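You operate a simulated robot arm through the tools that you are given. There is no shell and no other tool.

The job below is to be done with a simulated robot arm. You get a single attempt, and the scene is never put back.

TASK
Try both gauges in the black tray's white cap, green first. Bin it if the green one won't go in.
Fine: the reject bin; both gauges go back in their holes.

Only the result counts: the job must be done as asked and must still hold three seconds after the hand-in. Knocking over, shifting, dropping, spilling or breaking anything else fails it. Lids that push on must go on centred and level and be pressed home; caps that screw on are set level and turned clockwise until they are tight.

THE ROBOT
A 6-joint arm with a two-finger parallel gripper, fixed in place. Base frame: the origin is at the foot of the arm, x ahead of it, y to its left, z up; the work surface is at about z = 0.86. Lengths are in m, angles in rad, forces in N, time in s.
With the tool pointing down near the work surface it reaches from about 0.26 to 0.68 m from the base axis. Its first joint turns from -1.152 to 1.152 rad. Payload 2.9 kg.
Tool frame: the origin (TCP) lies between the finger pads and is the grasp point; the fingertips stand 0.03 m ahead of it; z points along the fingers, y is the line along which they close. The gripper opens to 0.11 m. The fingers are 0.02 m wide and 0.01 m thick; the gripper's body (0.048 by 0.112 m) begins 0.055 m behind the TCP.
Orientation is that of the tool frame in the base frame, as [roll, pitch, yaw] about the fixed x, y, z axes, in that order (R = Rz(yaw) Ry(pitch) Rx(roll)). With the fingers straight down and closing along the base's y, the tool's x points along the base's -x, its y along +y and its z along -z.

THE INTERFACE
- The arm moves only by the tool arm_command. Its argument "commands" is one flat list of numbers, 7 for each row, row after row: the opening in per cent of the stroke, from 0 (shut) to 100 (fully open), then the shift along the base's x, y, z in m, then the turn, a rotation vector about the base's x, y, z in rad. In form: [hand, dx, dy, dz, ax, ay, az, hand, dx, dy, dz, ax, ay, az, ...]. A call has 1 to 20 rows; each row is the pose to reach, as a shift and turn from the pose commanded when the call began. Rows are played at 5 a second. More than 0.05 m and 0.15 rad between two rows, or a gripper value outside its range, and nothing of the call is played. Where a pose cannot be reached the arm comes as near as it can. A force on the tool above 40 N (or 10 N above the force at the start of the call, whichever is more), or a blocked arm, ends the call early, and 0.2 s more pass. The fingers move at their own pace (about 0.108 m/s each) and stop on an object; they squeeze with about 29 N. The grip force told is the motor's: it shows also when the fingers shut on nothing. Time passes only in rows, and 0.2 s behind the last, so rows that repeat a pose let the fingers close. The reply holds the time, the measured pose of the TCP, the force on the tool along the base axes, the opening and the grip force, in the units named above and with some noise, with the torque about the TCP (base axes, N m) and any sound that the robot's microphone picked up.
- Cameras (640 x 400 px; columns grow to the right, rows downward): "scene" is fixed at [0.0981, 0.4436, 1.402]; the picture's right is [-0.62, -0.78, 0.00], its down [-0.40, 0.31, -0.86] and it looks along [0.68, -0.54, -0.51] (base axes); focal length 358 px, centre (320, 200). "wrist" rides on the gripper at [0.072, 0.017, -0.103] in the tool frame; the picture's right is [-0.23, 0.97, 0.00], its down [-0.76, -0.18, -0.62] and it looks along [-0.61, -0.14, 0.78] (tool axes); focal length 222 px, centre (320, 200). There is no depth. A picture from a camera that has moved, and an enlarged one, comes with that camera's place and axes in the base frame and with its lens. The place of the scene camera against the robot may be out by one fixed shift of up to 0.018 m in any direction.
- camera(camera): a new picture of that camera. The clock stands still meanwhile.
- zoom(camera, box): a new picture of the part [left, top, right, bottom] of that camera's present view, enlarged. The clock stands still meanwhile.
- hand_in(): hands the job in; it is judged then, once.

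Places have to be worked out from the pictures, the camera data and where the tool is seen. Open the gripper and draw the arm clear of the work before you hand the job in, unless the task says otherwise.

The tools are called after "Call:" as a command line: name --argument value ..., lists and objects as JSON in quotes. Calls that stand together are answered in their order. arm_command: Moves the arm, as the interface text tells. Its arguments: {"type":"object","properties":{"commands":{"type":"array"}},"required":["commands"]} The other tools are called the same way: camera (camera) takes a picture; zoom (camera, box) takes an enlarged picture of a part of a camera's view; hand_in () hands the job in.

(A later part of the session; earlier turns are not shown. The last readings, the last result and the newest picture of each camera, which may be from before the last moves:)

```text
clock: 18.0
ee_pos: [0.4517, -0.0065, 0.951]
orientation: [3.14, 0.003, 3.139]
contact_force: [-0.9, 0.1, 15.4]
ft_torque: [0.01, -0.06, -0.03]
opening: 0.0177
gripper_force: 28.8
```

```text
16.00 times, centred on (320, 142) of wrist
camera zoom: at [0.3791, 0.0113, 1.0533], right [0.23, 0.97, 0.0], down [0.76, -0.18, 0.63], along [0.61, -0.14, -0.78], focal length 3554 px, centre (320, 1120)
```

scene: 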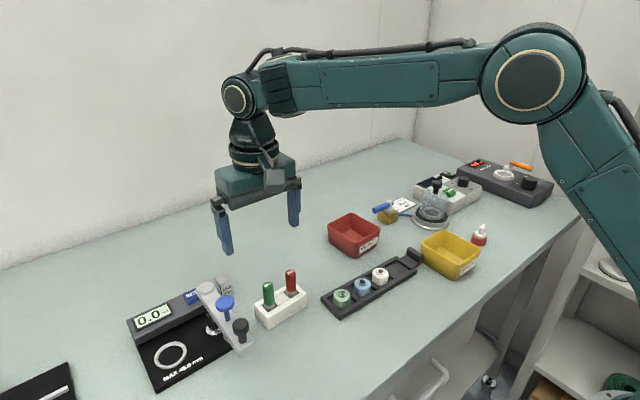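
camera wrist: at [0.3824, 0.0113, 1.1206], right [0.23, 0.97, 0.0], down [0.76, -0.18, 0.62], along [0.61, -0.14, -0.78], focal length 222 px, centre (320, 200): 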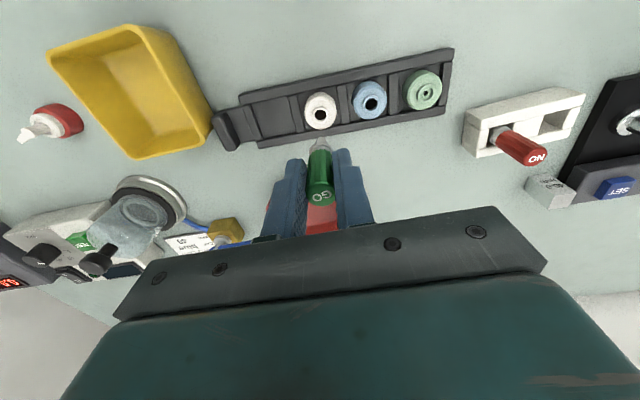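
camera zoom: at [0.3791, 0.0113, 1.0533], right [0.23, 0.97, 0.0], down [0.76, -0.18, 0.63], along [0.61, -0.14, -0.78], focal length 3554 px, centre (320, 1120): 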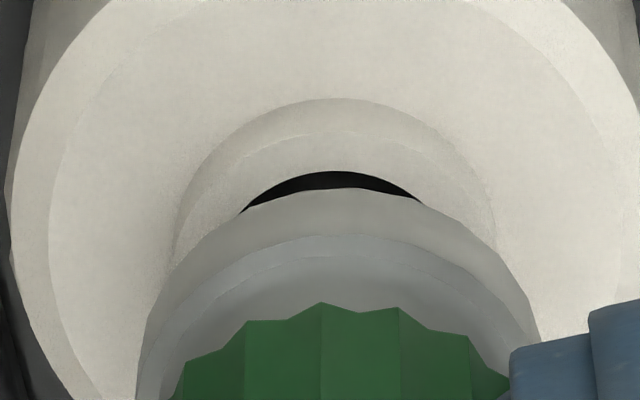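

Same stopping depth again (TCP z ≈ 0.950, 15 N). I'll withdraw the gauge and place the wrist camera directly over the caps so I can look straight down the bores.

Call:
arm_command --commands '[0, 0, 0, 0.005, 0, 0, 0, 0, 0, 0, 0.015, 0, 0, 0, 0, 0, 0, 0.03, 0, 0, 0, 0, 0, 0, 0.05, 0, 0, 0, 0, 0.01, -0.002, 0.07, 0, 0, 0, 0, 0.04, -0.01, 0.08, 0, 0, 0, 0, 0.07, -0.016, 0.08, 0, 0, 0, 0, 0.077, -0.016, 0.08, 0, 0, 0, 0, 0.077, -0.016, 0.08, 0, 0, 0]'

Call:
camera --camera "wrist"

Call:
zoom --camera "wrist" --box '[280, 0, 360, 50]'

Call:
zoom --camera "scene" --box '[364, 265, 396, 285]'

```text
clock: 20.0
ee_pos: [0.5299, -0.0212, 1.0295]
orientation: [3.14, -0.002, -3.142]
contact_force: [0.5, -0.5, -0.5]
ft_torque: [-0.01, 0.0, 0.02]
opening: 0.0177
gripper_force: 28.8
```

```text
taken
camera wrist: at [0.4571, -0.004, 1.1328], right [0.23, 0.97, 0.0], down [0.76, -0.18, 0.62], along [0.61, -0.14, -0.78], focal length 222 px, centre (320, 200)
```

wrist: 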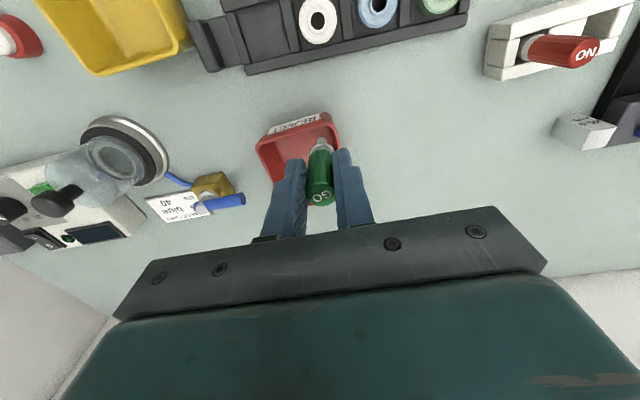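

```text
8.00 times, centred on (320, 25) of wrist
camera zoom: at [0.4571, -0.004, 1.1328], right [0.23, 0.97, 0.0], down [0.76, -0.18, 0.62], along [0.61, -0.14, -0.78], focal length 1777 px, centre (320, 1600)
```

zoom: 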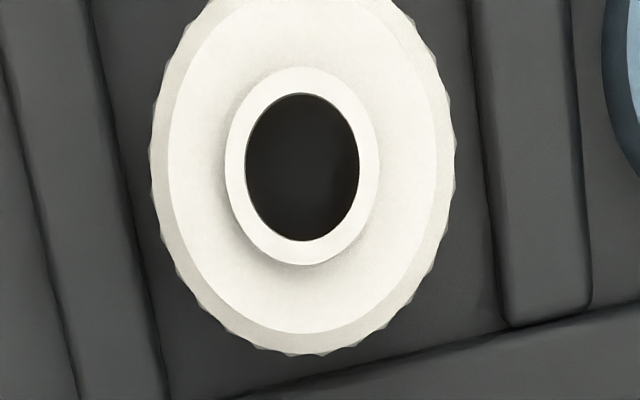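

```text
16.00 times, centred on (380, 275) of scene
camera zoom: at [0.0981, 0.4436, 1.402], right [-0.62, -0.78, 0.0], down [-0.4, 0.31, -0.86], along [0.68, -0.54, -0.51], focal length 5731 px, centre (-640, -1000)
```

zoom: 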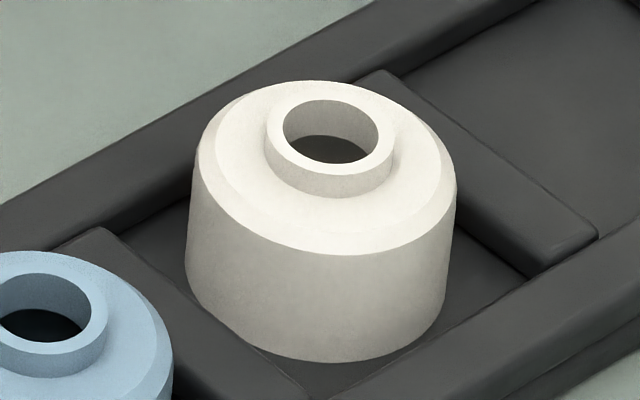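

From straight above, the bore shows a dark interior. I'll zoom deeper into the white and blue bores to tell whether there's a floor, a step or an obstruction.

Call:
zoom --camera "wrist" --box '[298, 8, 338, 33]'

Call:
zoom --camera "wrist" --box '[358, 0, 398, 25]'

Call:
zoom --camera "wrist" --box '[416, 0, 456, 25]'

Call:
zoom --camera "wrist" --box '[240, 100, 360, 175]'

```text
16.00 times, centred on (318, 20) of wrist
camera zoom: at [0.4571, -0.004, 1.1328], right [0.23, 0.97, 0.0], down [0.76, -0.18, 0.62], along [0.61, -0.14, -0.78], focal length 3554 px, centre (352, 3072)
```

zoom: 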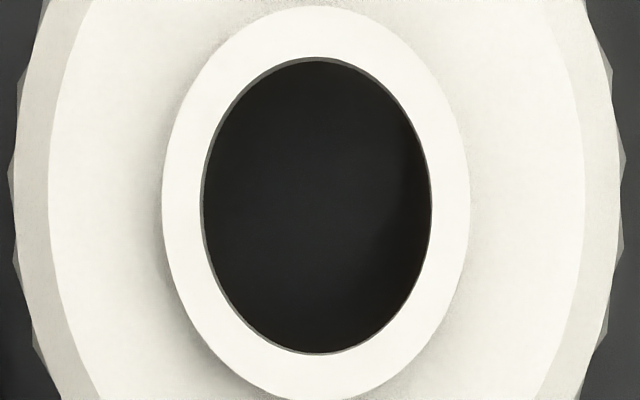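

```text
16.00 times, centred on (378, 12) of wrist
camera zoom: at [0.4571, -0.004, 1.1328], right [0.23, 0.97, 0.0], down [0.76, -0.18, 0.62], along [0.61, -0.14, -0.78], focal length 3554 px, centre (-608, 3200)
```

zoom: 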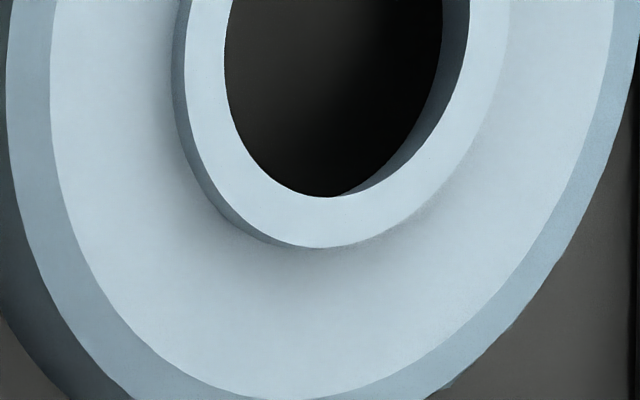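

```text
16.00 times, centred on (436, 12) of wrist
camera zoom: at [0.4571, -0.004, 1.1328], right [0.23, 0.97, 0.0], down [0.76, -0.18, 0.62], along [0.61, -0.14, -0.78], focal length 3554 px, centre (-1536, 3200)
```

zoom: 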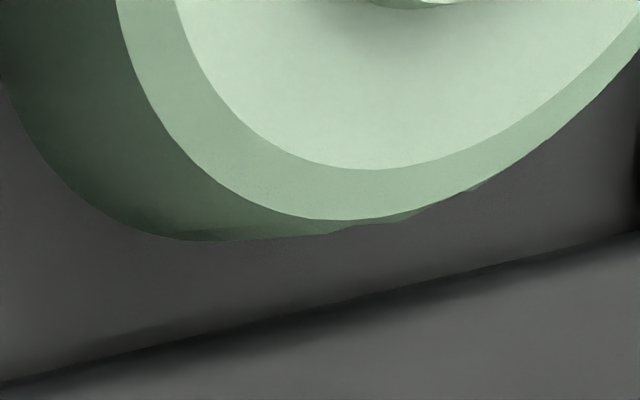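

```text
5.33 times, centred on (300, 138) of wrist
camera zoom: at [0.4571, -0.004, 1.1328], right [0.23, 0.97, 0.0], down [0.76, -0.18, 0.62], along [0.61, -0.14, -0.78], focal length 1185 px, centre (427, 533)
```

zoom: 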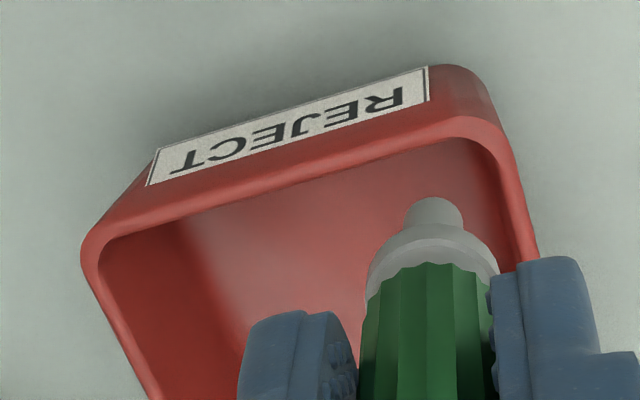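

The view down the bore suggests a hollow cap with the dark tray floor seen through it, so the gauge's own shape matters (does its collar have a cone that seats in the mouth?). I'll zoom on the gauge in the air.

Call:
camera --camera "scene"

Call:
zoom --camera "scene" --box '[340, 200, 400, 240]'

```text
taken
```

scene: 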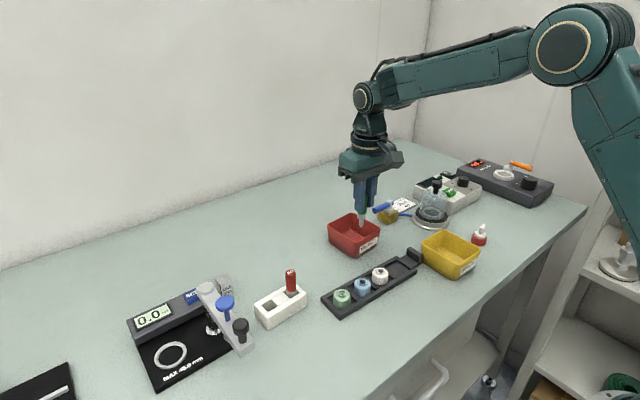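

```text
10.00 times, centred on (370, 220) of scene
camera zoom: at [0.0981, 0.4436, 1.402], right [-0.62, -0.78, 0.0], down [-0.4, 0.31, -0.86], along [0.68, -0.54, -0.51], focal length 3582 px, centre (-180, 0)
```

zoom: 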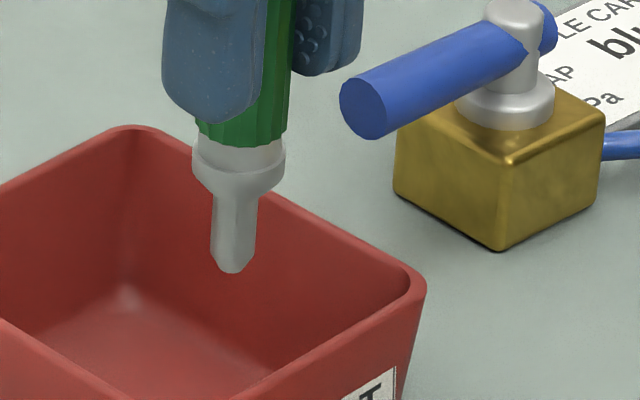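

To see the gauge's true profile, I'll move it up over the open bench and tilt it about 0.5 rad so its axis is perpendicular to the scene camera's line of sight.

Call:
arm_command --commands '[0, -0.02, 0.01, 0.03, 0, 0, 0, 0, -0.05, 0.03, 0.06, 0, 0, 0, 0, -0.07, 0.06, 0.08, 0, 0, 0, 0, -0.08, 0.09, 0.09, 0.04, 0.05, 0, 0, -0.08, 0.09, 0.09, 0.1, 0.126, 0, 0, -0.08, 0.09, 0.09, 0.17, 0.214, 0, 0, -0.08, 0.09, 0.09, 0.24, 0.302, 0, 0, -0.08, 0.09, 0.09, 0.311, 0.392, 0, 0, -0.08, 0.09, 0.09, 0.311, 0.392, 0, 0, -0.08, 0.09, 0.09, 0.311, 0.392, 0]'

Call:
camera --camera "scene"

```text
clock: 22.2
ee_pos: [0.4126, 0.0719, 1.0747]
orientation: [2.816, -0.384, -3.08]
contact_force: [1.0, 0.3, -0.8]
ft_torque: [0.01, 0.02, 0.0]
opening: 0.018
gripper_force: 28.2
out of reach, approached as far as the arm can: row 6, 7, 8, 9, 10
```

```text
taken
```

scene: 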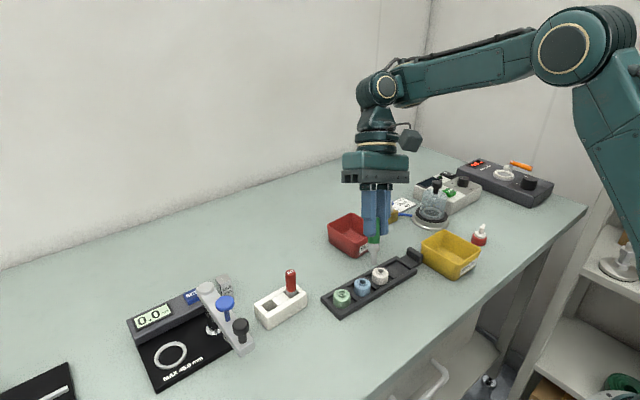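

The arm came close enough to the tilt. I'll zoom on the gauge profile.

Call:
zoom --camera "scene" --box '[356, 228, 396, 268]'

Call:
zoom --camera "scene" --box '[360, 240, 392, 260]'

```text
10.00 times, centred on (376, 248) of scene
camera zoom: at [0.0981, 0.4436, 1.402], right [-0.62, -0.78, 0.0], down [-0.4, 0.31, -0.86], along [0.68, -0.54, -0.51], focal length 3582 px, centre (-240, -280)
```

zoom: 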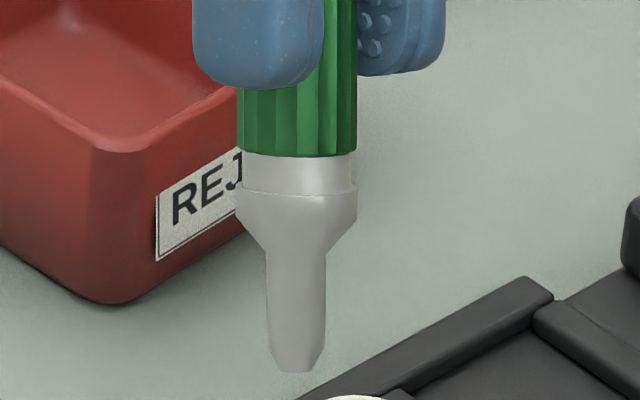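

```text
16.00 times, centred on (376, 250) of scene
camera zoom: at [0.0981, 0.4436, 1.402], right [-0.62, -0.78, 0.0], down [-0.4, 0.31, -0.86], along [0.68, -0.54, -0.51], focal length 5731 px, centre (-576, -600)
```

zoom: 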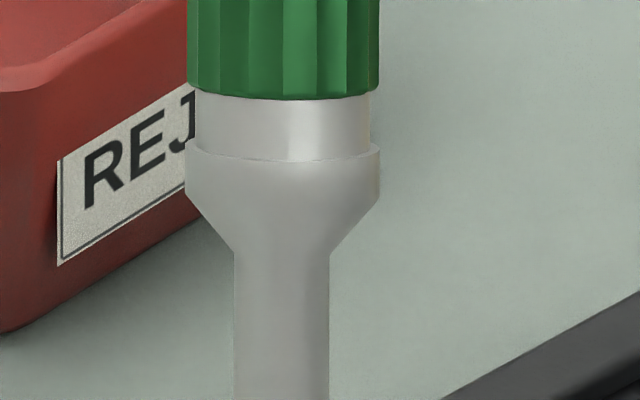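

The profile shows the whole shape: a 9 mm pin about 18 mm long with a tapered tip, then a cone up to an 18.4 mm collar. Fully home, that cone would sit in the cap's mouth. At the stop the collar was still clearly short of that, so something inside blocks it. I'll bring the gauge upright and repeat the trial carefully to be sure it isn't just misalignment.

Call:
arm_command --commands '[0, 0, 0, 0, -0.08, -0.1, 0, 0, 0, 0, 0, -0.16, -0.2, 0, 0, 0, 0, 0, -0.24, -0.3, 0, 0, 0, 0, 0, -0.311, -0.392, 0, 0, 0, 0, 0, -0.311, -0.392, 0, 0, 0, 0, 0, -0.311, -0.392, 0]'

Call:
camera --camera "wrist"

```text
clock: 23.6
ee_pos: [0.4118, 0.0735, 1.0759]
orientation: [3.141, 0.0, -3.141]
contact_force: [-0.5, 0.1, -0.3]
ft_torque: [0.0, 0.02, 0.04]
opening: 0.0179
gripper_force: 28.9
```

```text
taken
camera wrist: at [0.3392, 0.0906, 1.1788], right [0.23, 0.97, 0.0], down [0.76, -0.18, 0.62], along [0.61, -0.14, -0.78], focal length 222 px, centre (320, 200)
```

wrist: 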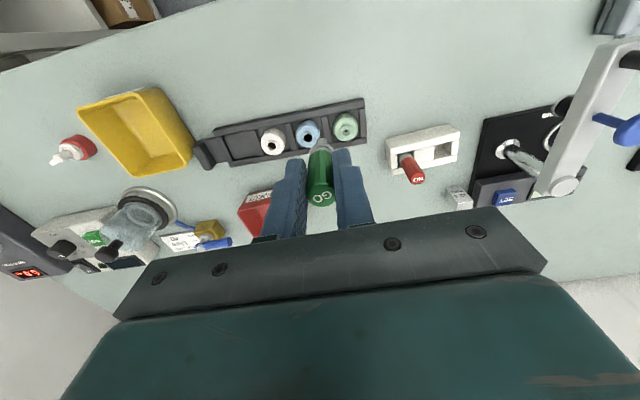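

The tool is upright again at (0.411, 0.074, 1.076). I'll go back over the white cap with the tip about 18 mm above its rim.

Call:
arm_command --commands '[0, 0.012, -0.025, 0, 0, 0, 0, 0, 0.026, -0.055, -0.01, 0, 0, 0, 0, 0.0398, -0.0794, -0.03, 0, 0, 0, 0, 0.0398, -0.0794, -0.055, 0, 0, 0, 0, 0.0398, -0.0794, -0.075, 0, 0, 0, 0, 0.0398, -0.0794, -0.0908, 0, 0, 0, 0, 0.0398, -0.0794, -0.0908, 0, 0, 0, 0, 0.0398, -0.0794, -0.0908, 0, 0, 0]'

Call:
zoom --camera "wrist" --box '[288, 105, 352, 145]'

Call:
zoom --camera "scene" --box '[356, 250, 404, 280]'

```text
clock: 25.4
ee_pos: [0.4508, -0.0062, 0.9824]
orientation: [3.141, -0.002, 3.14]
contact_force: [-0.1, -0.2, -1.3]
ft_torque: [0.0, 0.0, 0.02]
opening: 0.0179
gripper_force: 29.2
```

```text
10.00 times, centred on (320, 125) of wrist
camera zoom: at [0.3793, 0.0114, 1.0879], right [0.23, 0.97, 0.0], down [0.76, -0.18, 0.62], along [0.61, -0.14, -0.78], focal length 2221 px, centre (320, 950)
```

zoom: 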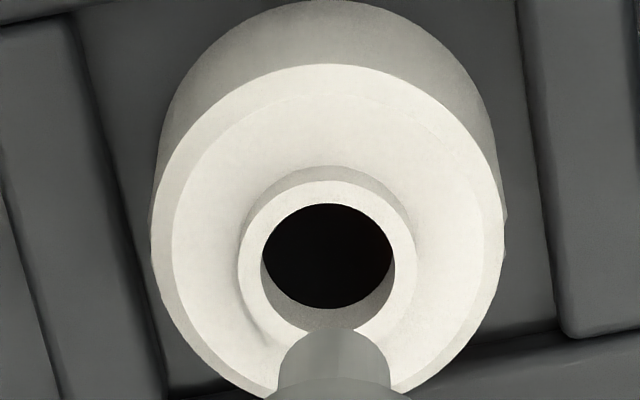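

```text
13.33 times, centred on (380, 265) of scene
camera zoom: at [0.0981, 0.4436, 1.402], right [-0.62, -0.78, 0.0], down [-0.4, 0.31, -0.86], along [0.68, -0.54, -0.51], focal length 4776 px, centre (-480, -667)
```

zoom: 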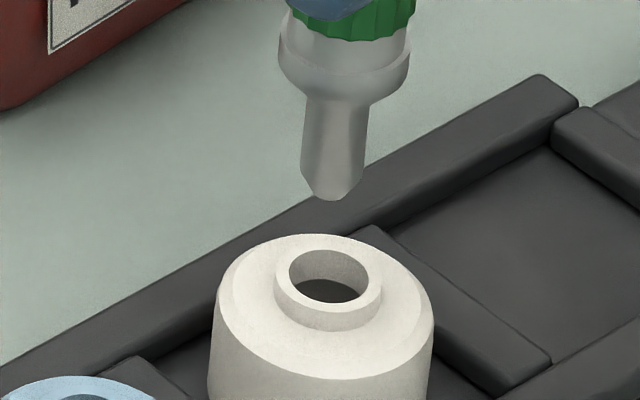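

The cap bore is at (0.4564, -0.0058) and the pin is about (+0.8, +0.5) mm off it. I'll correct that and descend to just at the earlier stopping depth.

Call:
arm_command --commands '[0, -0.0008, -0.0005, 0, 0, 0, 0, 0, -0.0008, -0.0005, -0.008, 0, 0, 0, 0, -0.0008, -0.0005, -0.016, 0, 0, 0, 0, -0.0008, -0.0005, -0.022, 0, 0, 0, 0, -0.0008, -0.0005, -0.027, 0, 0, 0, 0, -0.0008, -0.0005, -0.03, 0, 0, 0, 0, -0.0008, -0.0005, -0.032, 0, 0, 0, 0, -0.0008, -0.0005, -0.033, 0, 0, 0, 0, -0.0008, -0.0005, -0.034, 0, 0, 0, 0, -0.0008, -0.0005, -0.034, 0, 0, 0]'

Call:
zoom --camera "wrist" --box '[288, 110, 352, 150]'

Call:
zoom --camera "scene" --box '[370, 262, 394, 277]'

```text
clock: 27.6
ee_pos: [0.4516, -0.0063, 0.9507]
orientation: [-3.142, -0.002, -3.141]
contact_force: [0.2, 0.6, 4.2]
ft_torque: [0.0, 0.01, -0.02]
opening: 0.018
gripper_force: 29.3
```

```text
10.00 times, centred on (320, 130) of wrist
camera zoom: at [0.3788, 0.0113, 1.0543], right [0.23, 0.97, 0.0], down [0.76, -0.18, 0.62], along [0.61, -0.14, -0.78], focal length 2221 px, centre (320, 900)
```

zoom: 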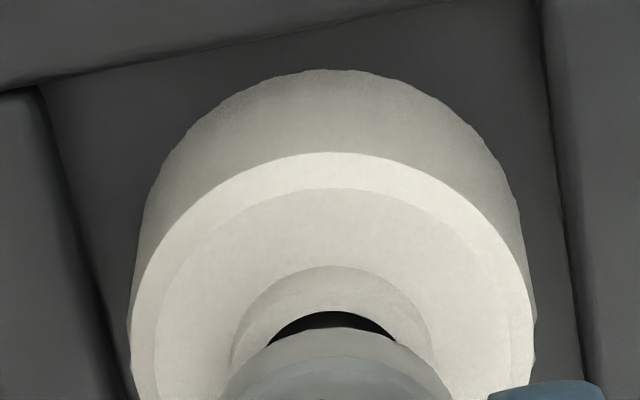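

```text
16.00 times, centred on (382, 270) of scene
camera zoom: at [0.098, 0.4436, 1.402], right [-0.62, -0.78, 0.0], down [-0.4, 0.31, -0.86], along [0.68, -0.54, -0.51], focal length 5731 px, centre (-672, -912)
```

zoom: 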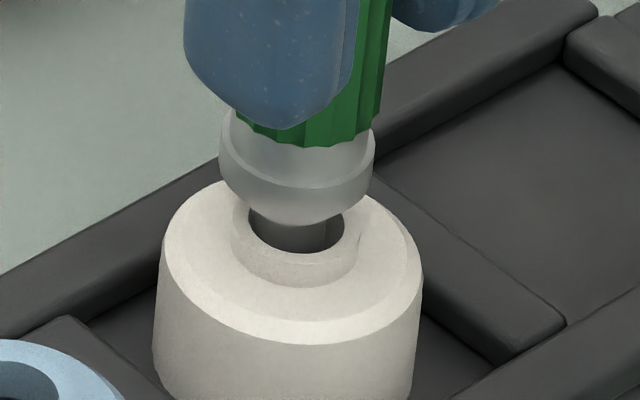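

Contact starts again at the same depth (TCP z ≈ 0.9515, 4 N) with the pin now well centred. I'll press a bit harder with small circular wiggles to see if it drops further.

Call:
arm_command --commands '[0, 0, 0, -0.001, 0, 0, 0, 0, 0.0006, 0, -0.0012, 0, 0, 0, 0, 0.0004, 0.0004, -0.0014, 0, 0, 0, 0, 0, 0.0006, -0.0014, 0, 0, 0, 0, -0.0004, 0.0004, -0.0014, 0, 0, 0, 0, -0.0006, 0, -0.0014, 0, 0, 0, 0, -0.0004, -0.0004, -0.0014, 0, 0, 0, 0, 0, -0.0006, -0.0014, 0, 0, 0, 0, 0, 0, -0.0014, 0, 0, 0, 0, 0, 0, -0.0014, 0, 0, 0]'

Call:
zoom --camera "wrist" --box '[288, 110, 352, 150]'

Call:
zoom --camera "scene" --box '[370, 262, 394, 277]'

```text
clock: 29.8
ee_pos: [0.4508, -0.0059, 0.949]
orientation: [-3.141, -0.001, 3.141]
contact_force: [-0.6, -0.2, 25.6]
ft_torque: [-0.01, -0.1, 0.0]
opening: 0.0182
gripper_force: 28.8
```

```text
10.00 times, centred on (320, 130) of wrist
camera zoom: at [0.3787, 0.0113, 1.053], right [0.23, 0.97, 0.0], down [0.76, -0.18, 0.62], along [0.61, -0.14, -0.78], focal length 2221 px, centre (320, 900)
```

zoom: 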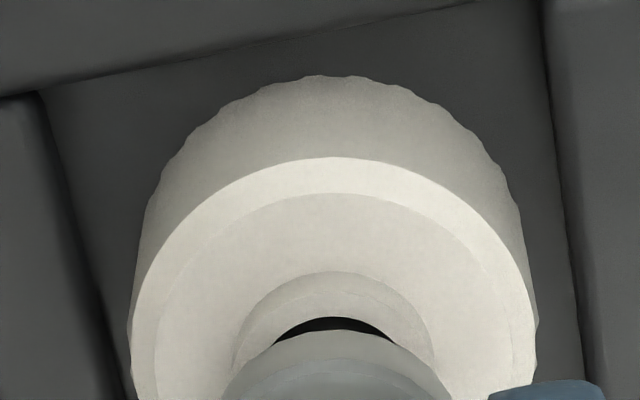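

```text
16.00 times, centred on (382, 270) of scene
camera zoom: at [0.0977, 0.4436, 1.4021], right [-0.62, -0.78, 0.0], down [-0.4, 0.31, -0.86], along [0.68, -0.54, -0.51], focal length 5731 px, centre (-672, -912)
```

zoom: 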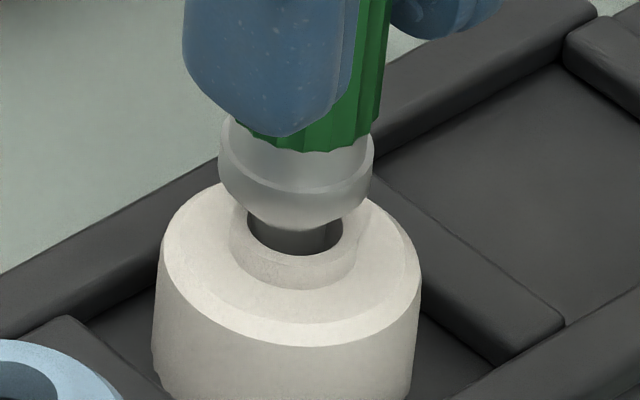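

At 25.6 N it still didn't go any deeper, so there's a hard stop with the collar about 9 mm above the rim. To tell a flat floor from an undersized edge, I'll lift 4 mm, offset the pin 1.2 mm in +x, and see at what height contact now begins.

Call:
arm_command --commands '[0, 0, 0, 0.003, 0, 0, 0, 0, 0, 0, 0.006, 0, 0, 0, 0, 0.0012, 0, 0.006, 0, 0, 0, 0, 0.0012, 0, 0.005, 0, 0, 0, 0, 0.0012, 0, 0.004, 0, 0, 0, 0, 0.0012, 0, 0.003, 0, 0, 0, 0, 0.0012, 0, 0.003, 0, 0, 0]'

Call:
zoom --camera "wrist" --box '[288, 110, 352, 150]'

Call:
zoom --camera "scene" --box '[370, 262, 394, 277]'

```text
clock: 31.4
ee_pos: [0.4529, -0.0059, 0.9519]
orientation: [-3.141, 0.001, -3.14]
contact_force: [-0.1, 0.1, -0.3]
ft_torque: [0.02, 0.03, 0.01]
opening: 0.0179
gripper_force: 29.2
```

```text
10.00 times, centred on (320, 130) of wrist
camera zoom: at [0.3797, 0.0111, 1.0557], right [0.23, 0.97, 0.0], down [0.76, -0.18, 0.62], along [0.61, -0.14, -0.78], focal length 2221 px, centre (320, 900)
```

zoom: 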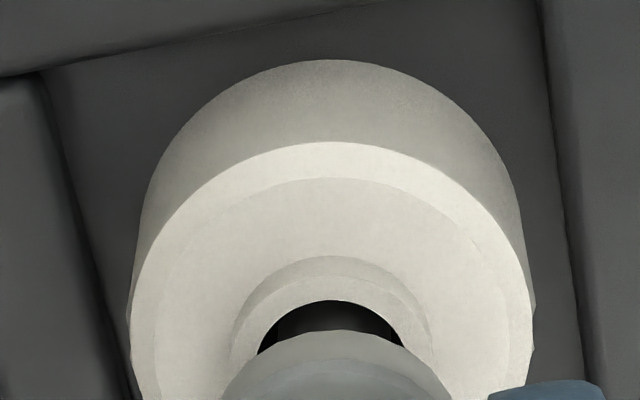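

```text
16.00 times, centred on (382, 270) of scene
camera zoom: at [0.0981, 0.4436, 1.402], right [-0.62, -0.78, 0.0], down [-0.4, 0.31, -0.86], along [0.68, -0.54, -0.51], focal length 5731 px, centre (-672, -912)
```

zoom: 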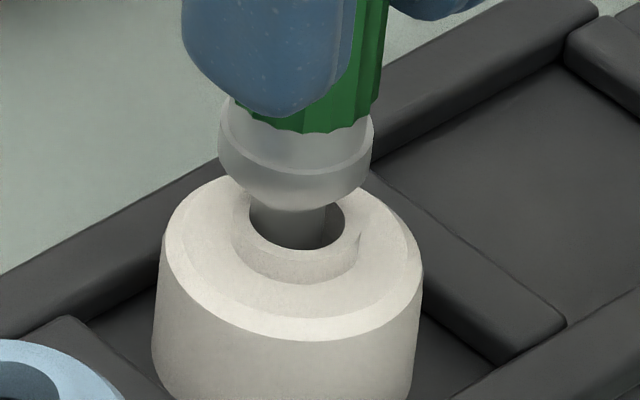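

No contact at z ≈ 0.9527 with the offset pin. I'll lower in 0.5 mm steps to find contact.

Call:
arm_command --commands '[0, 0, 0, -0.0005, 0, 0, 0, 0, 0, 0, -0.001, 0, 0, 0, 0, 0, 0, -0.0015, 0, 0, 0, 0, 0, 0, -0.0015, 0, 0, 0]'

Call:
arm_command --commands '[0, 0, 0, -0.0005, 0, 0, 0, 0, 0, 0, -0.001, 0, 0, 0, 0, 0, 0, -0.001, 0, 0, 0]'

Call:
zoom --camera "wrist" --box '[288, 110, 352, 150]'

Call:
zoom --camera "scene" --box '[370, 262, 394, 277]'

```text
clock: 32.4
ee_pos: [0.4527, -0.0062, 0.9509]
orientation: [3.142, -0.001, 3.141]
contact_force: [-0.4, -0.7, 1.6]
ft_torque: [0.02, 0.02, 0.01]
opening: 0.0178
gripper_force: 28.6
```

```text
clock: 33.2
ee_pos: [0.4518, -0.0068, 0.9493]
orientation: [3.14, -0.001, -3.141]
contact_force: [1.6, 0.7, 4.8]
ft_torque: [0.0, -0.04, 0.01]
opening: 0.0181
gripper_force: 28.8
```

```text
10.00 times, centred on (320, 130) of wrist
camera zoom: at [0.3798, 0.0108, 1.0537], right [0.23, 0.97, 0.0], down [0.76, -0.18, 0.62], along [0.61, -0.14, -0.78], focal length 2221 px, centre (320, 900)
```

zoom: 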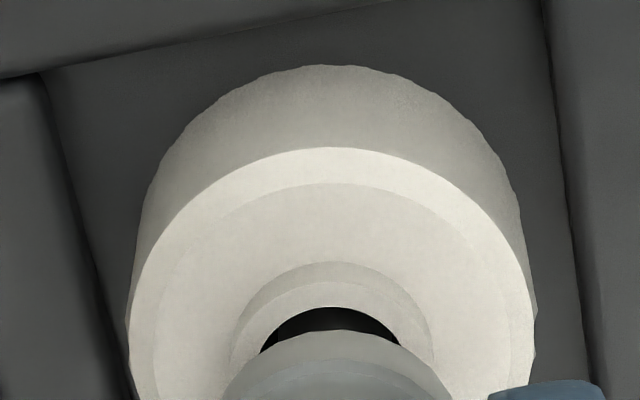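

```text
16.00 times, centred on (382, 270) of scene
camera zoom: at [0.098, 0.4436, 1.402], right [-0.62, -0.78, 0.0], down [-0.4, 0.31, -0.86], along [0.68, -0.54, -0.51], focal length 5731 px, centre (-672, -912)
```

zoom: 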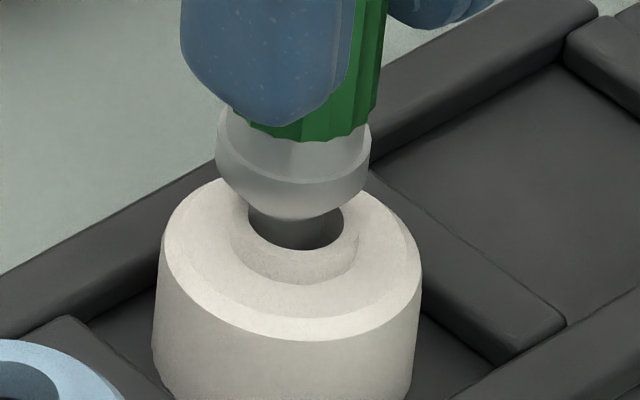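

Contact again begins at the same level (z ≈ 0.951, corrected for about 0.6 mm of slip) even with the pin 1 mm off-centre. So the stop is a flat floor, not an undersized edge: the GO pin enters freely to about 16 mm depth. I'll withdraw it straight up and check how it sits in the grip before returning it to its hole.

Call:
arm_command --commands '[0, -0.001, 0, 0.005, 0, 0, 0, 0, -0.001, 0, 0.015, 0, 0, 0, 0, -0.001, 0, 0.03, 0, 0, 0, 0, -0.001, 0, 0.055, 0, 0, 0, 0, -0.001, 0, 0.08, 0, 0, 0, 0, -0.001, 0, 0.095, 0, 0, 0, 0, -0.001, 0, 0.095, 0, 0, 0]'

Call:
zoom --camera "wrist" --box '[296, 130, 344, 160]'

Call:
zoom --camera "wrist" --box '[260, 70, 380, 145]'

Call:
zoom --camera "scene" --box '[340, 200, 420, 290]'

```text
clock: 34.8
ee_pos: [0.4515, -0.0065, 1.0453]
orientation: [-3.14, -0.001, -3.141]
contact_force: [0.9, 0.5, -0.9]
ft_torque: [0.04, -0.01, 0.0]
opening: 0.0179
gripper_force: 29.0
```

```text
13.33 times, centred on (320, 145) of wrist
camera zoom: at [0.3779, 0.0111, 1.149], right [0.23, 0.97, 0.0], down [0.76, -0.18, 0.62], along [0.61, -0.14, -0.78], focal length 2962 px, centre (320, 933)
```

zoom: 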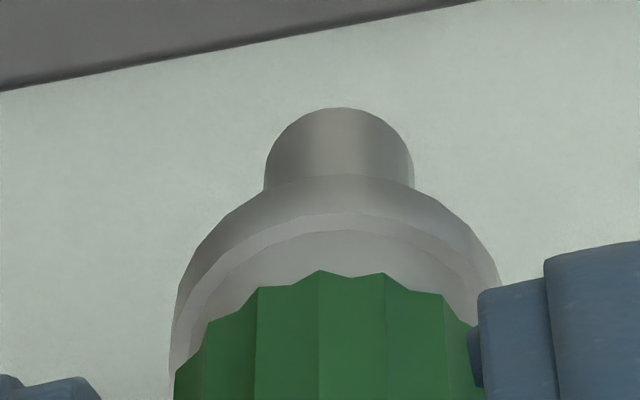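

```text
5.33 times, centred on (320, 108) of wrist
camera zoom: at [0.3779, 0.0111, 1.149], right [0.23, 0.97, 0.0], down [0.76, -0.18, 0.62], along [0.61, -0.14, -0.78], focal length 1185 px, centre (320, 693)
```

zoom: 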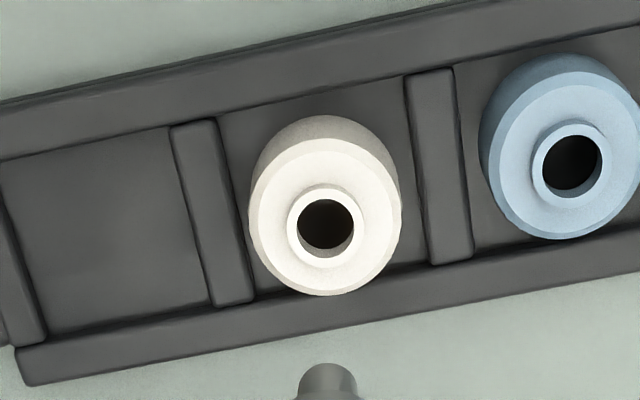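

```text
4.44 times, centred on (380, 245) of scene
camera zoom: at [0.0981, 0.4436, 1.402], right [-0.62, -0.78, 0.0], down [-0.4, 0.31, -0.86], along [0.68, -0.54, -0.51], focal length 1592 px, centre (53, 0)
```

zoom: 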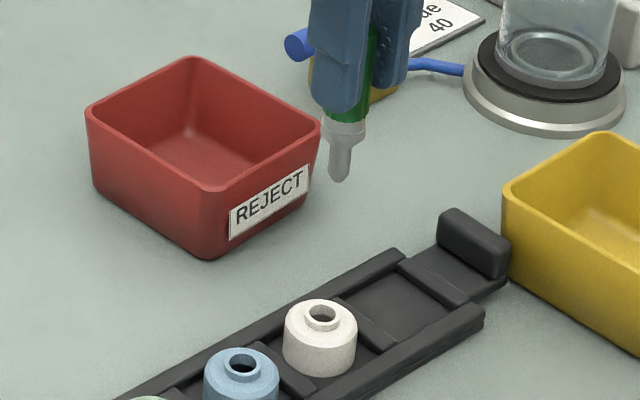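

The gauge has slipped up about 2.2 mm in the grip and is otherwise straight. I'll carry it back above its hole and check alignment before lowering.

Call:
arm_command --commands '[0, 0.005, 0.02, 0.015, 0, 0, 0, 0, 0.015, 0.06, 0.02, 0, 0, 0, 0, 0.025, 0.1, 0.02, 0, 0, 0, 0, 0.035, 0.14, 0.02, 0, 0, 0, 0, 0.045, 0.18, 0.02, 0, 0, 0, 0, 0.055, 0.215, 0.015, 0, 0, 0, 0, 0.0592, 0.2322, 0.0, 0, 0, 0, 0, 0.0592, 0.2322, -0.015, 0, 0, 0, 0, 0.0592, 0.2322, -0.02, 0, 0, 0, 0, 0.0592, 0.2322, -0.02, 0, 0, 0]'

Call:
zoom --camera "wrist" --box '[240, 90, 400, 190]'

Call:
zoom --camera "scene" --box '[240, 240, 320, 330]'

```text
clock: 37.0
ee_pos: [0.5106, 0.2271, 1.0234]
orientation: [3.14, 0.0, -3.141]
contact_force: [-0.4, 0.5, 0.2]
ft_torque: [-0.01, -0.02, -0.01]
opening: 0.0178
gripper_force: 29.3
```

```text
4.00 times, centred on (320, 140) of wrist
camera zoom: at [0.4379, 0.2444, 1.1276], right [0.23, 0.97, 0.0], down [0.76, -0.18, 0.62], along [0.61, -0.14, -0.78], focal length 888 px, centre (320, 440)
```

zoom: 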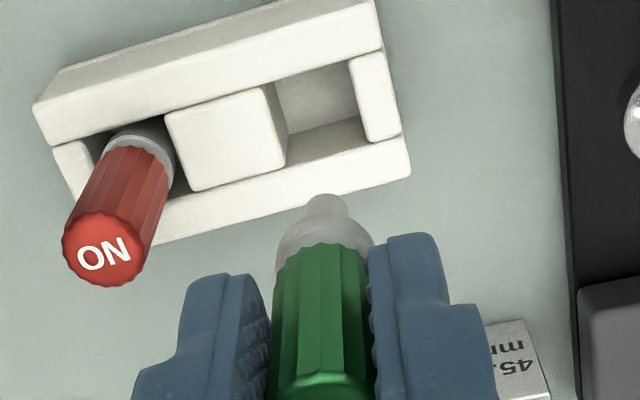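

```text
4.44 times, centred on (280, 285) of scene
camera zoom: at [0.0981, 0.4436, 1.402], right [-0.62, -0.78, 0.0], down [-0.4, 0.31, -0.86], along [0.68, -0.54, -0.51], focal length 1592 px, centre (498, -178)
```

zoom: 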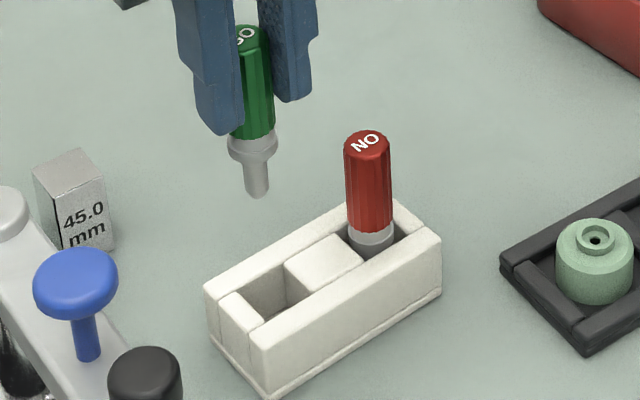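

The pocket centre is at about (0.514, 0.226), matching where the gauge came from (TCP 0.5093, 0.2260). I'll shift by (-0.6, -1.4) mm and lower most of the way.

Call:
arm_command --commands '[0, -0.0006, -0.0014, -0.01, 0, 0, 0, 0, -0.0006, -0.0014, -0.025, 0, 0, 0, 0, -0.0006, -0.0014, -0.04, 0, 0, 0, 0, -0.0006, -0.0014, -0.055, 0, 0, 0, 0, -0.0006, -0.0014, -0.067, 0, 0, 0, 0, -0.0006, -0.0014, -0.075, 0, 0, 0, 0, -0.0006, -0.0014, -0.075, 0, 0, 0]'

Call:
zoom --camera "wrist" --box '[240, 90, 400, 190]'

Call:
zoom --camera "scene" --box '[240, 240, 320, 330]'

```text
clock: 38.6
ee_pos: [0.5103, 0.2243, 0.9482]
orientation: [3.141, -0.003, 3.142]
contact_force: [1.4, -0.3, 0.7]
ft_torque: [-0.01, 0.02, -0.02]
opening: 0.0179
gripper_force: 29.0
```

```text
4.00 times, centred on (320, 140) of wrist
camera zoom: at [0.4378, 0.2418, 1.0529], right [0.23, 0.97, 0.0], down [0.76, -0.18, 0.62], along [0.61, -0.14, -0.78], focal length 888 px, centre (320, 440)
```

zoom: 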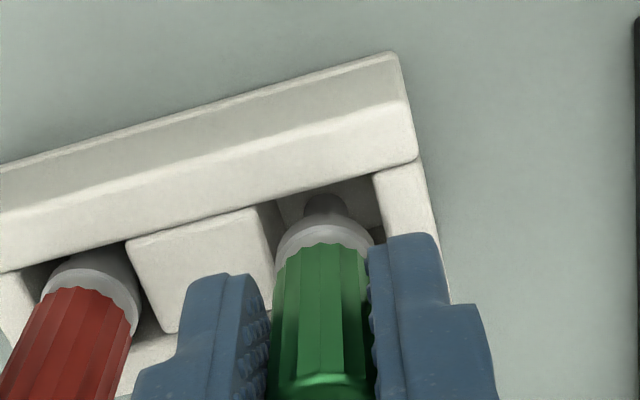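

```text
4.44 times, centred on (280, 285) of scene
camera zoom: at [0.0981, 0.4436, 1.402], right [-0.62, -0.78, 0.0], down [-0.4, 0.31, -0.86], along [0.68, -0.54, -0.51], focal length 1592 px, centre (498, -178)
```

zoom: 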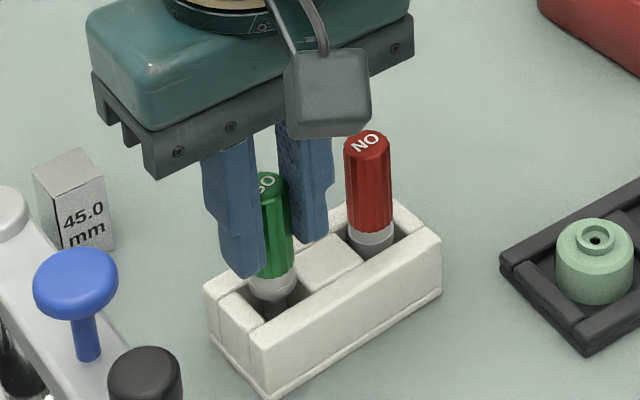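

The gauge is entering its pocket, with y about 1 mm toward -y of the target. I'll shift +1 mm in y and continue down gently until it touches.

Call:
arm_command --commands '[0, -0.0004, 0.0011, 0, 0, 0, 0, 0, -0.0004, 0.0011, -0.003, 0, 0, 0, 0, -0.0004, 0.0011, -0.006, 0, 0, 0, 0, -0.0004, 0.0011, -0.008, 0, 0, 0, 0, -0.0004, 0.0011, -0.0095, 0, 0, 0, 0, -0.0004, 0.0011, -0.0095, 0, 0, 0]'

Call:
zoom --camera "wrist" --box '[240, 90, 400, 190]'

```text
clock: 40.0
ee_pos: [0.5097, 0.2256, 0.9421]
orientation: [3.14, 0.004, -3.141]
contact_force: [-2.8, -1.9, 24.8]
ft_torque: [-0.16, -0.04, -0.05]
opening: 0.0181
gripper_force: 29.2
```

```text
4.00 times, centred on (320, 140) of wrist
camera zoom: at [0.4373, 0.2433, 1.0456], right [0.23, 0.97, 0.0], down [0.76, -0.18, 0.63], along [0.61, -0.14, -0.78], focal length 888 px, centre (320, 440)
```

zoom: 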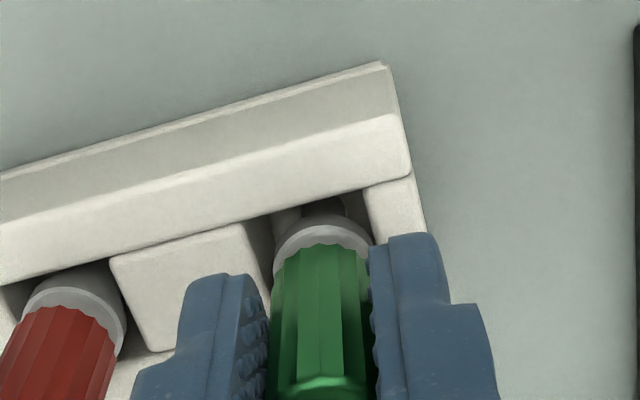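

The force rose to 25 N about 4 mm earlier than expected, so something is catching. I'll back off 4 mm at once and inspect the pocket.

Call:
arm_command --commands '[0, 0, 0, 0.002, 0, 0, 0, 0, 0, 0, 0.005, 0, 0, 0, 0, 0, 0, 0.005, 0, 0, 0]'

Call:
zoom --camera "wrist" --box '[290, 120, 354, 160]'

Call:
zoom --camera "scene" --box '[270, 280, 318, 310]'

Call:
zoom --camera "scene" --box '[250, 285, 298, 325]'

```text
clock: 40.8
ee_pos: [0.5084, 0.2258, 0.9428]
orientation: [-3.14, -0.006, -3.141]
contact_force: [0.4, 0.4, 0.3]
ft_torque: [0.01, 0.0, 0.02]
opening: 0.0182
gripper_force: 29.0
```

```text
10.00 times, centred on (322, 140) of wrist
camera zoom: at [0.4364, 0.2434, 1.0475], right [0.23, 0.97, 0.0], down [0.76, -0.18, 0.62], along [0.6, -0.14, -0.78], focal length 2221 px, centre (300, 800)
```

zoom: 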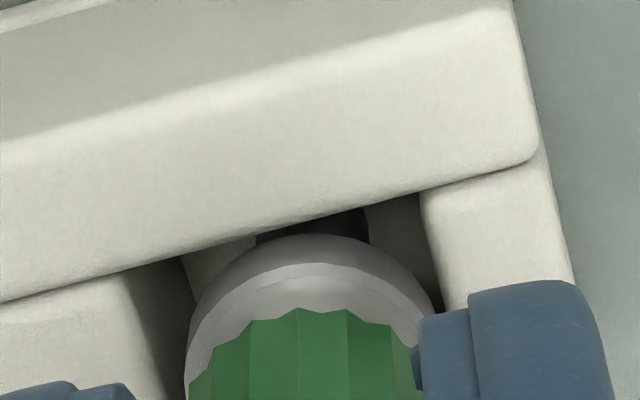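

```text
13.33 times, centred on (294, 295) of scene
camera zoom: at [0.0981, 0.4436, 1.402], right [-0.62, -0.78, 0.0], down [-0.4, 0.31, -0.86], along [0.68, -0.54, -0.51], focal length 4776 px, centre (667, -1067)
```

zoom: 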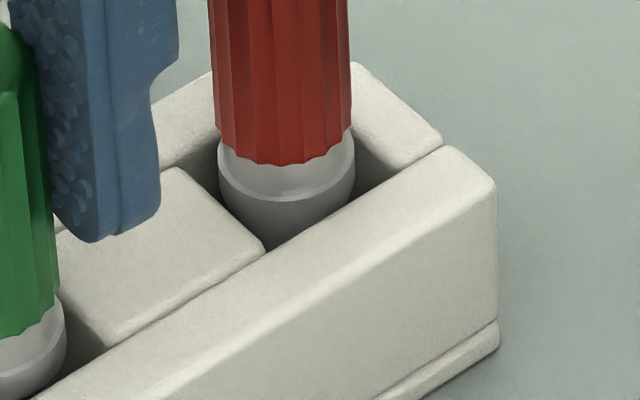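

```text
10.00 times, centred on (274, 305) of scene
camera zoom: at [0.0981, 0.4436, 1.402], right [-0.62, -0.78, 0.0], down [-0.4, 0.31, -0.86], along [0.68, -0.54, -0.51], focal length 3582 px, centre (780, -850)
```

zoom: 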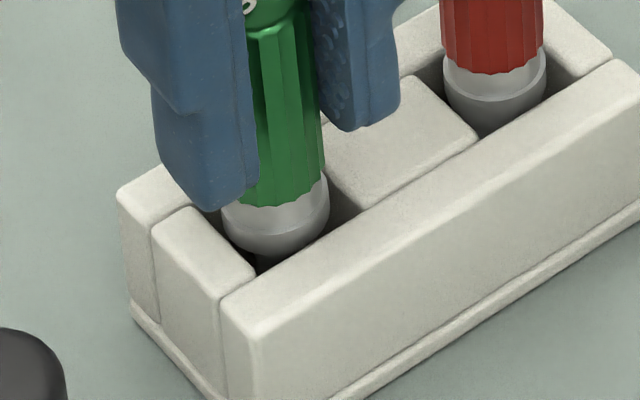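

The catch is simply the pocket floor: the gauge had slid slightly in the grip, so it bottomed sooner than I reckoned. No contact now at z ≈ 0.9445; I'll ease down 2 mm to a light touch.

Call:
arm_command --commands '[0, 0.0006, 0.0002, -0.0008, 0, 0, 0, 0, 0.0006, 0.0002, -0.0014, 0, 0, 0, 0, 0.0006, 0.0002, -0.0018, 0, 0, 0, 0, 0.0006, 0.0002, -0.0018, 0, 0, 0]'

Call:
zoom --camera "scene" --box '[240, 255, 320, 325]'

Call:
zoom --camera "wrist" --box '[240, 90, 400, 190]'

```text
clock: 41.8
ee_pos: [0.5105, 0.2257, 0.9422]
orientation: [-3.142, -0.001, -3.141]
contact_force: [0.2, 0.3, -0.5]
ft_torque: [0.0, 0.04, -0.01]
opening: 0.0182
gripper_force: 29.3
```

```text
5.71 times, centred on (280, 290) of scene
camera zoom: at [0.0981, 0.4436, 1.402], right [-0.62, -0.78, 0.0], down [-0.4, 0.31, -0.86], along [0.68, -0.54, -0.51], focal length 2047 px, centre (549, -314)
```

zoom: 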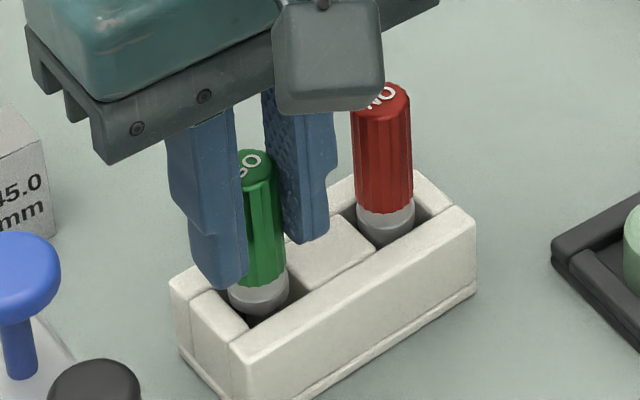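

```text
4.00 times, centred on (320, 140) of wrist
camera zoom: at [0.4372, 0.2431, 1.0471], right [0.23, 0.97, 0.0], down [0.76, -0.18, 0.62], along [0.61, -0.14, -0.78], focal length 888 px, centre (320, 440)
```

zoom: 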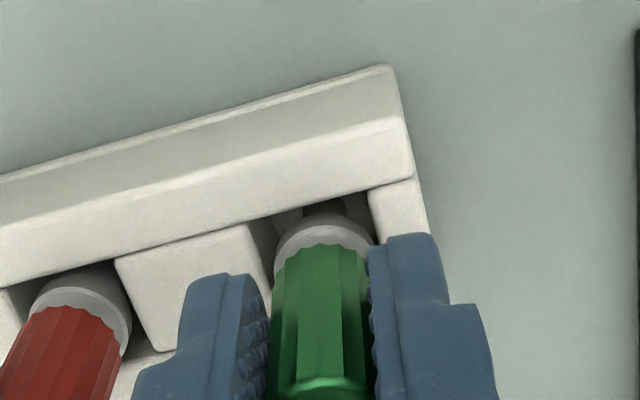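

Still no contact at z ≈ 0.944. I'll lower another 1.2 mm.

Call:
arm_command --commands '[0, 0, 0, -0.0006, 0, 0, 0, 0, 0, 0, -0.0012, 0, 0, 0, 0, 0, 0, -0.0012, 0, 0, 0]'

```text
clock: 42.6
ee_pos: [0.509, 0.226, 0.9425]
orientation: [3.141, -0.001, -3.141]
contact_force: [-0.4, 0.1, -1.0]
ft_torque: [0.02, 0.03, 0.0]
opening: 0.0182
gripper_force: 28.9
```

No touch yet. I'll take another 1 mm.

Call:
arm_command --commands '[0, 0, 0, -0.0005, 0, 0, 0, 0, 0, 0, -0.001, 0, 0, 0, 0, 0, 0, -0.001, 0, 0, 0]'

Call:
zoom --camera "wrist" --box '[240, 90, 400, 190]'

```text
clock: 43.4
ee_pos: [0.5108, 0.2265, 0.9423]
orientation: [-3.141, 0.003, 3.141]
contact_force: [-1.5, -2.0, 7.7]
ft_torque: [-0.2, 0.09, 0.0]
opening: 0.0182
gripper_force: 29.1
```

```text
4.00 times, centred on (320, 140) of wrist
camera zoom: at [0.4374, 0.2438, 1.0458], right [0.23, 0.97, 0.0], down [0.76, -0.18, 0.62], along [0.61, -0.14, -0.78], focal length 888 px, centre (320, 440)
```

zoom: 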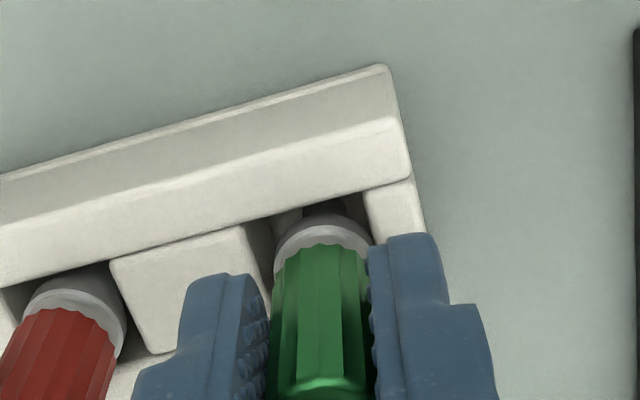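

A light 8 N touch: the tip is on the pocket floor. I'll ease up half a millimetre to relieve the side load, then open the fingers only to about 34 % to stay clear of NO.

Call:
arm_command --commands '[0, 0, -0.0003, 0.0005, 0, 0, 0, 8, 0, -0.0003, 0.0005, 0, 0, 0, 16, 0, -0.0003, 0.0005, 0, 0, 0, 20, 0, -0.0003, 0.0005, 0, 0, 0, 26, 0, -0.0003, 0.0005, 0, 0, 0, 34, 0, -0.0003, 0.0005, 0, 0, 0, 34, 0, -0.0003, 0.0005, 0, 0, 0]'

Call:
zoom --camera "wrist" --box '[220, 100, 420, 225]'

Call:
zoom --camera "scene" --box '[240, 255, 320, 325]'

```text
clock: 45.0
ee_pos: [0.509, 0.2253, 0.9422]
orientation: [3.141, 0.0, -3.141]
contact_force: [-0.1, 0.4, -0.1]
ft_torque: [0.0, -0.01, 0.01]
opening: 0.0377
gripper_force: 0.0
```

```text
3.20 times, centred on (320, 162) of wrist
camera zoom: at [0.4377, 0.2433, 1.0455], right [0.23, 0.97, 0.0], down [0.76, -0.18, 0.62], along [0.61, -0.14, -0.78], focal length 711 px, centre (320, 320)
```

zoom: 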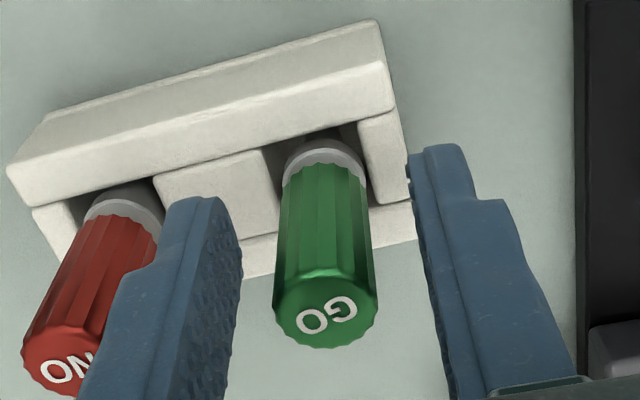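

```text
5.71 times, centred on (280, 290) of scene
camera zoom: at [0.0981, 0.4436, 1.402], right [-0.62, -0.78, 0.0], down [-0.4, 0.31, -0.86], along [0.68, -0.54, -0.51], focal length 2047 px, centre (549, -314)
```

zoom: 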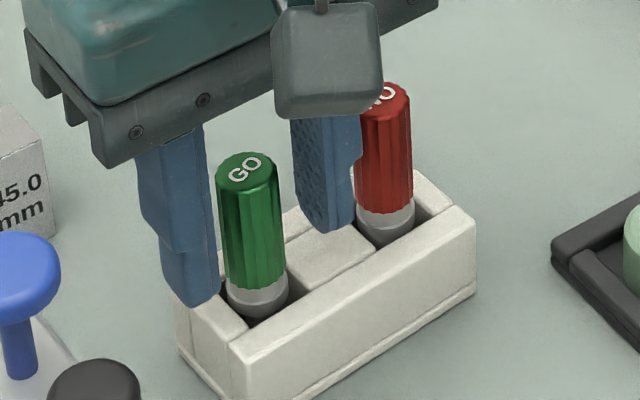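

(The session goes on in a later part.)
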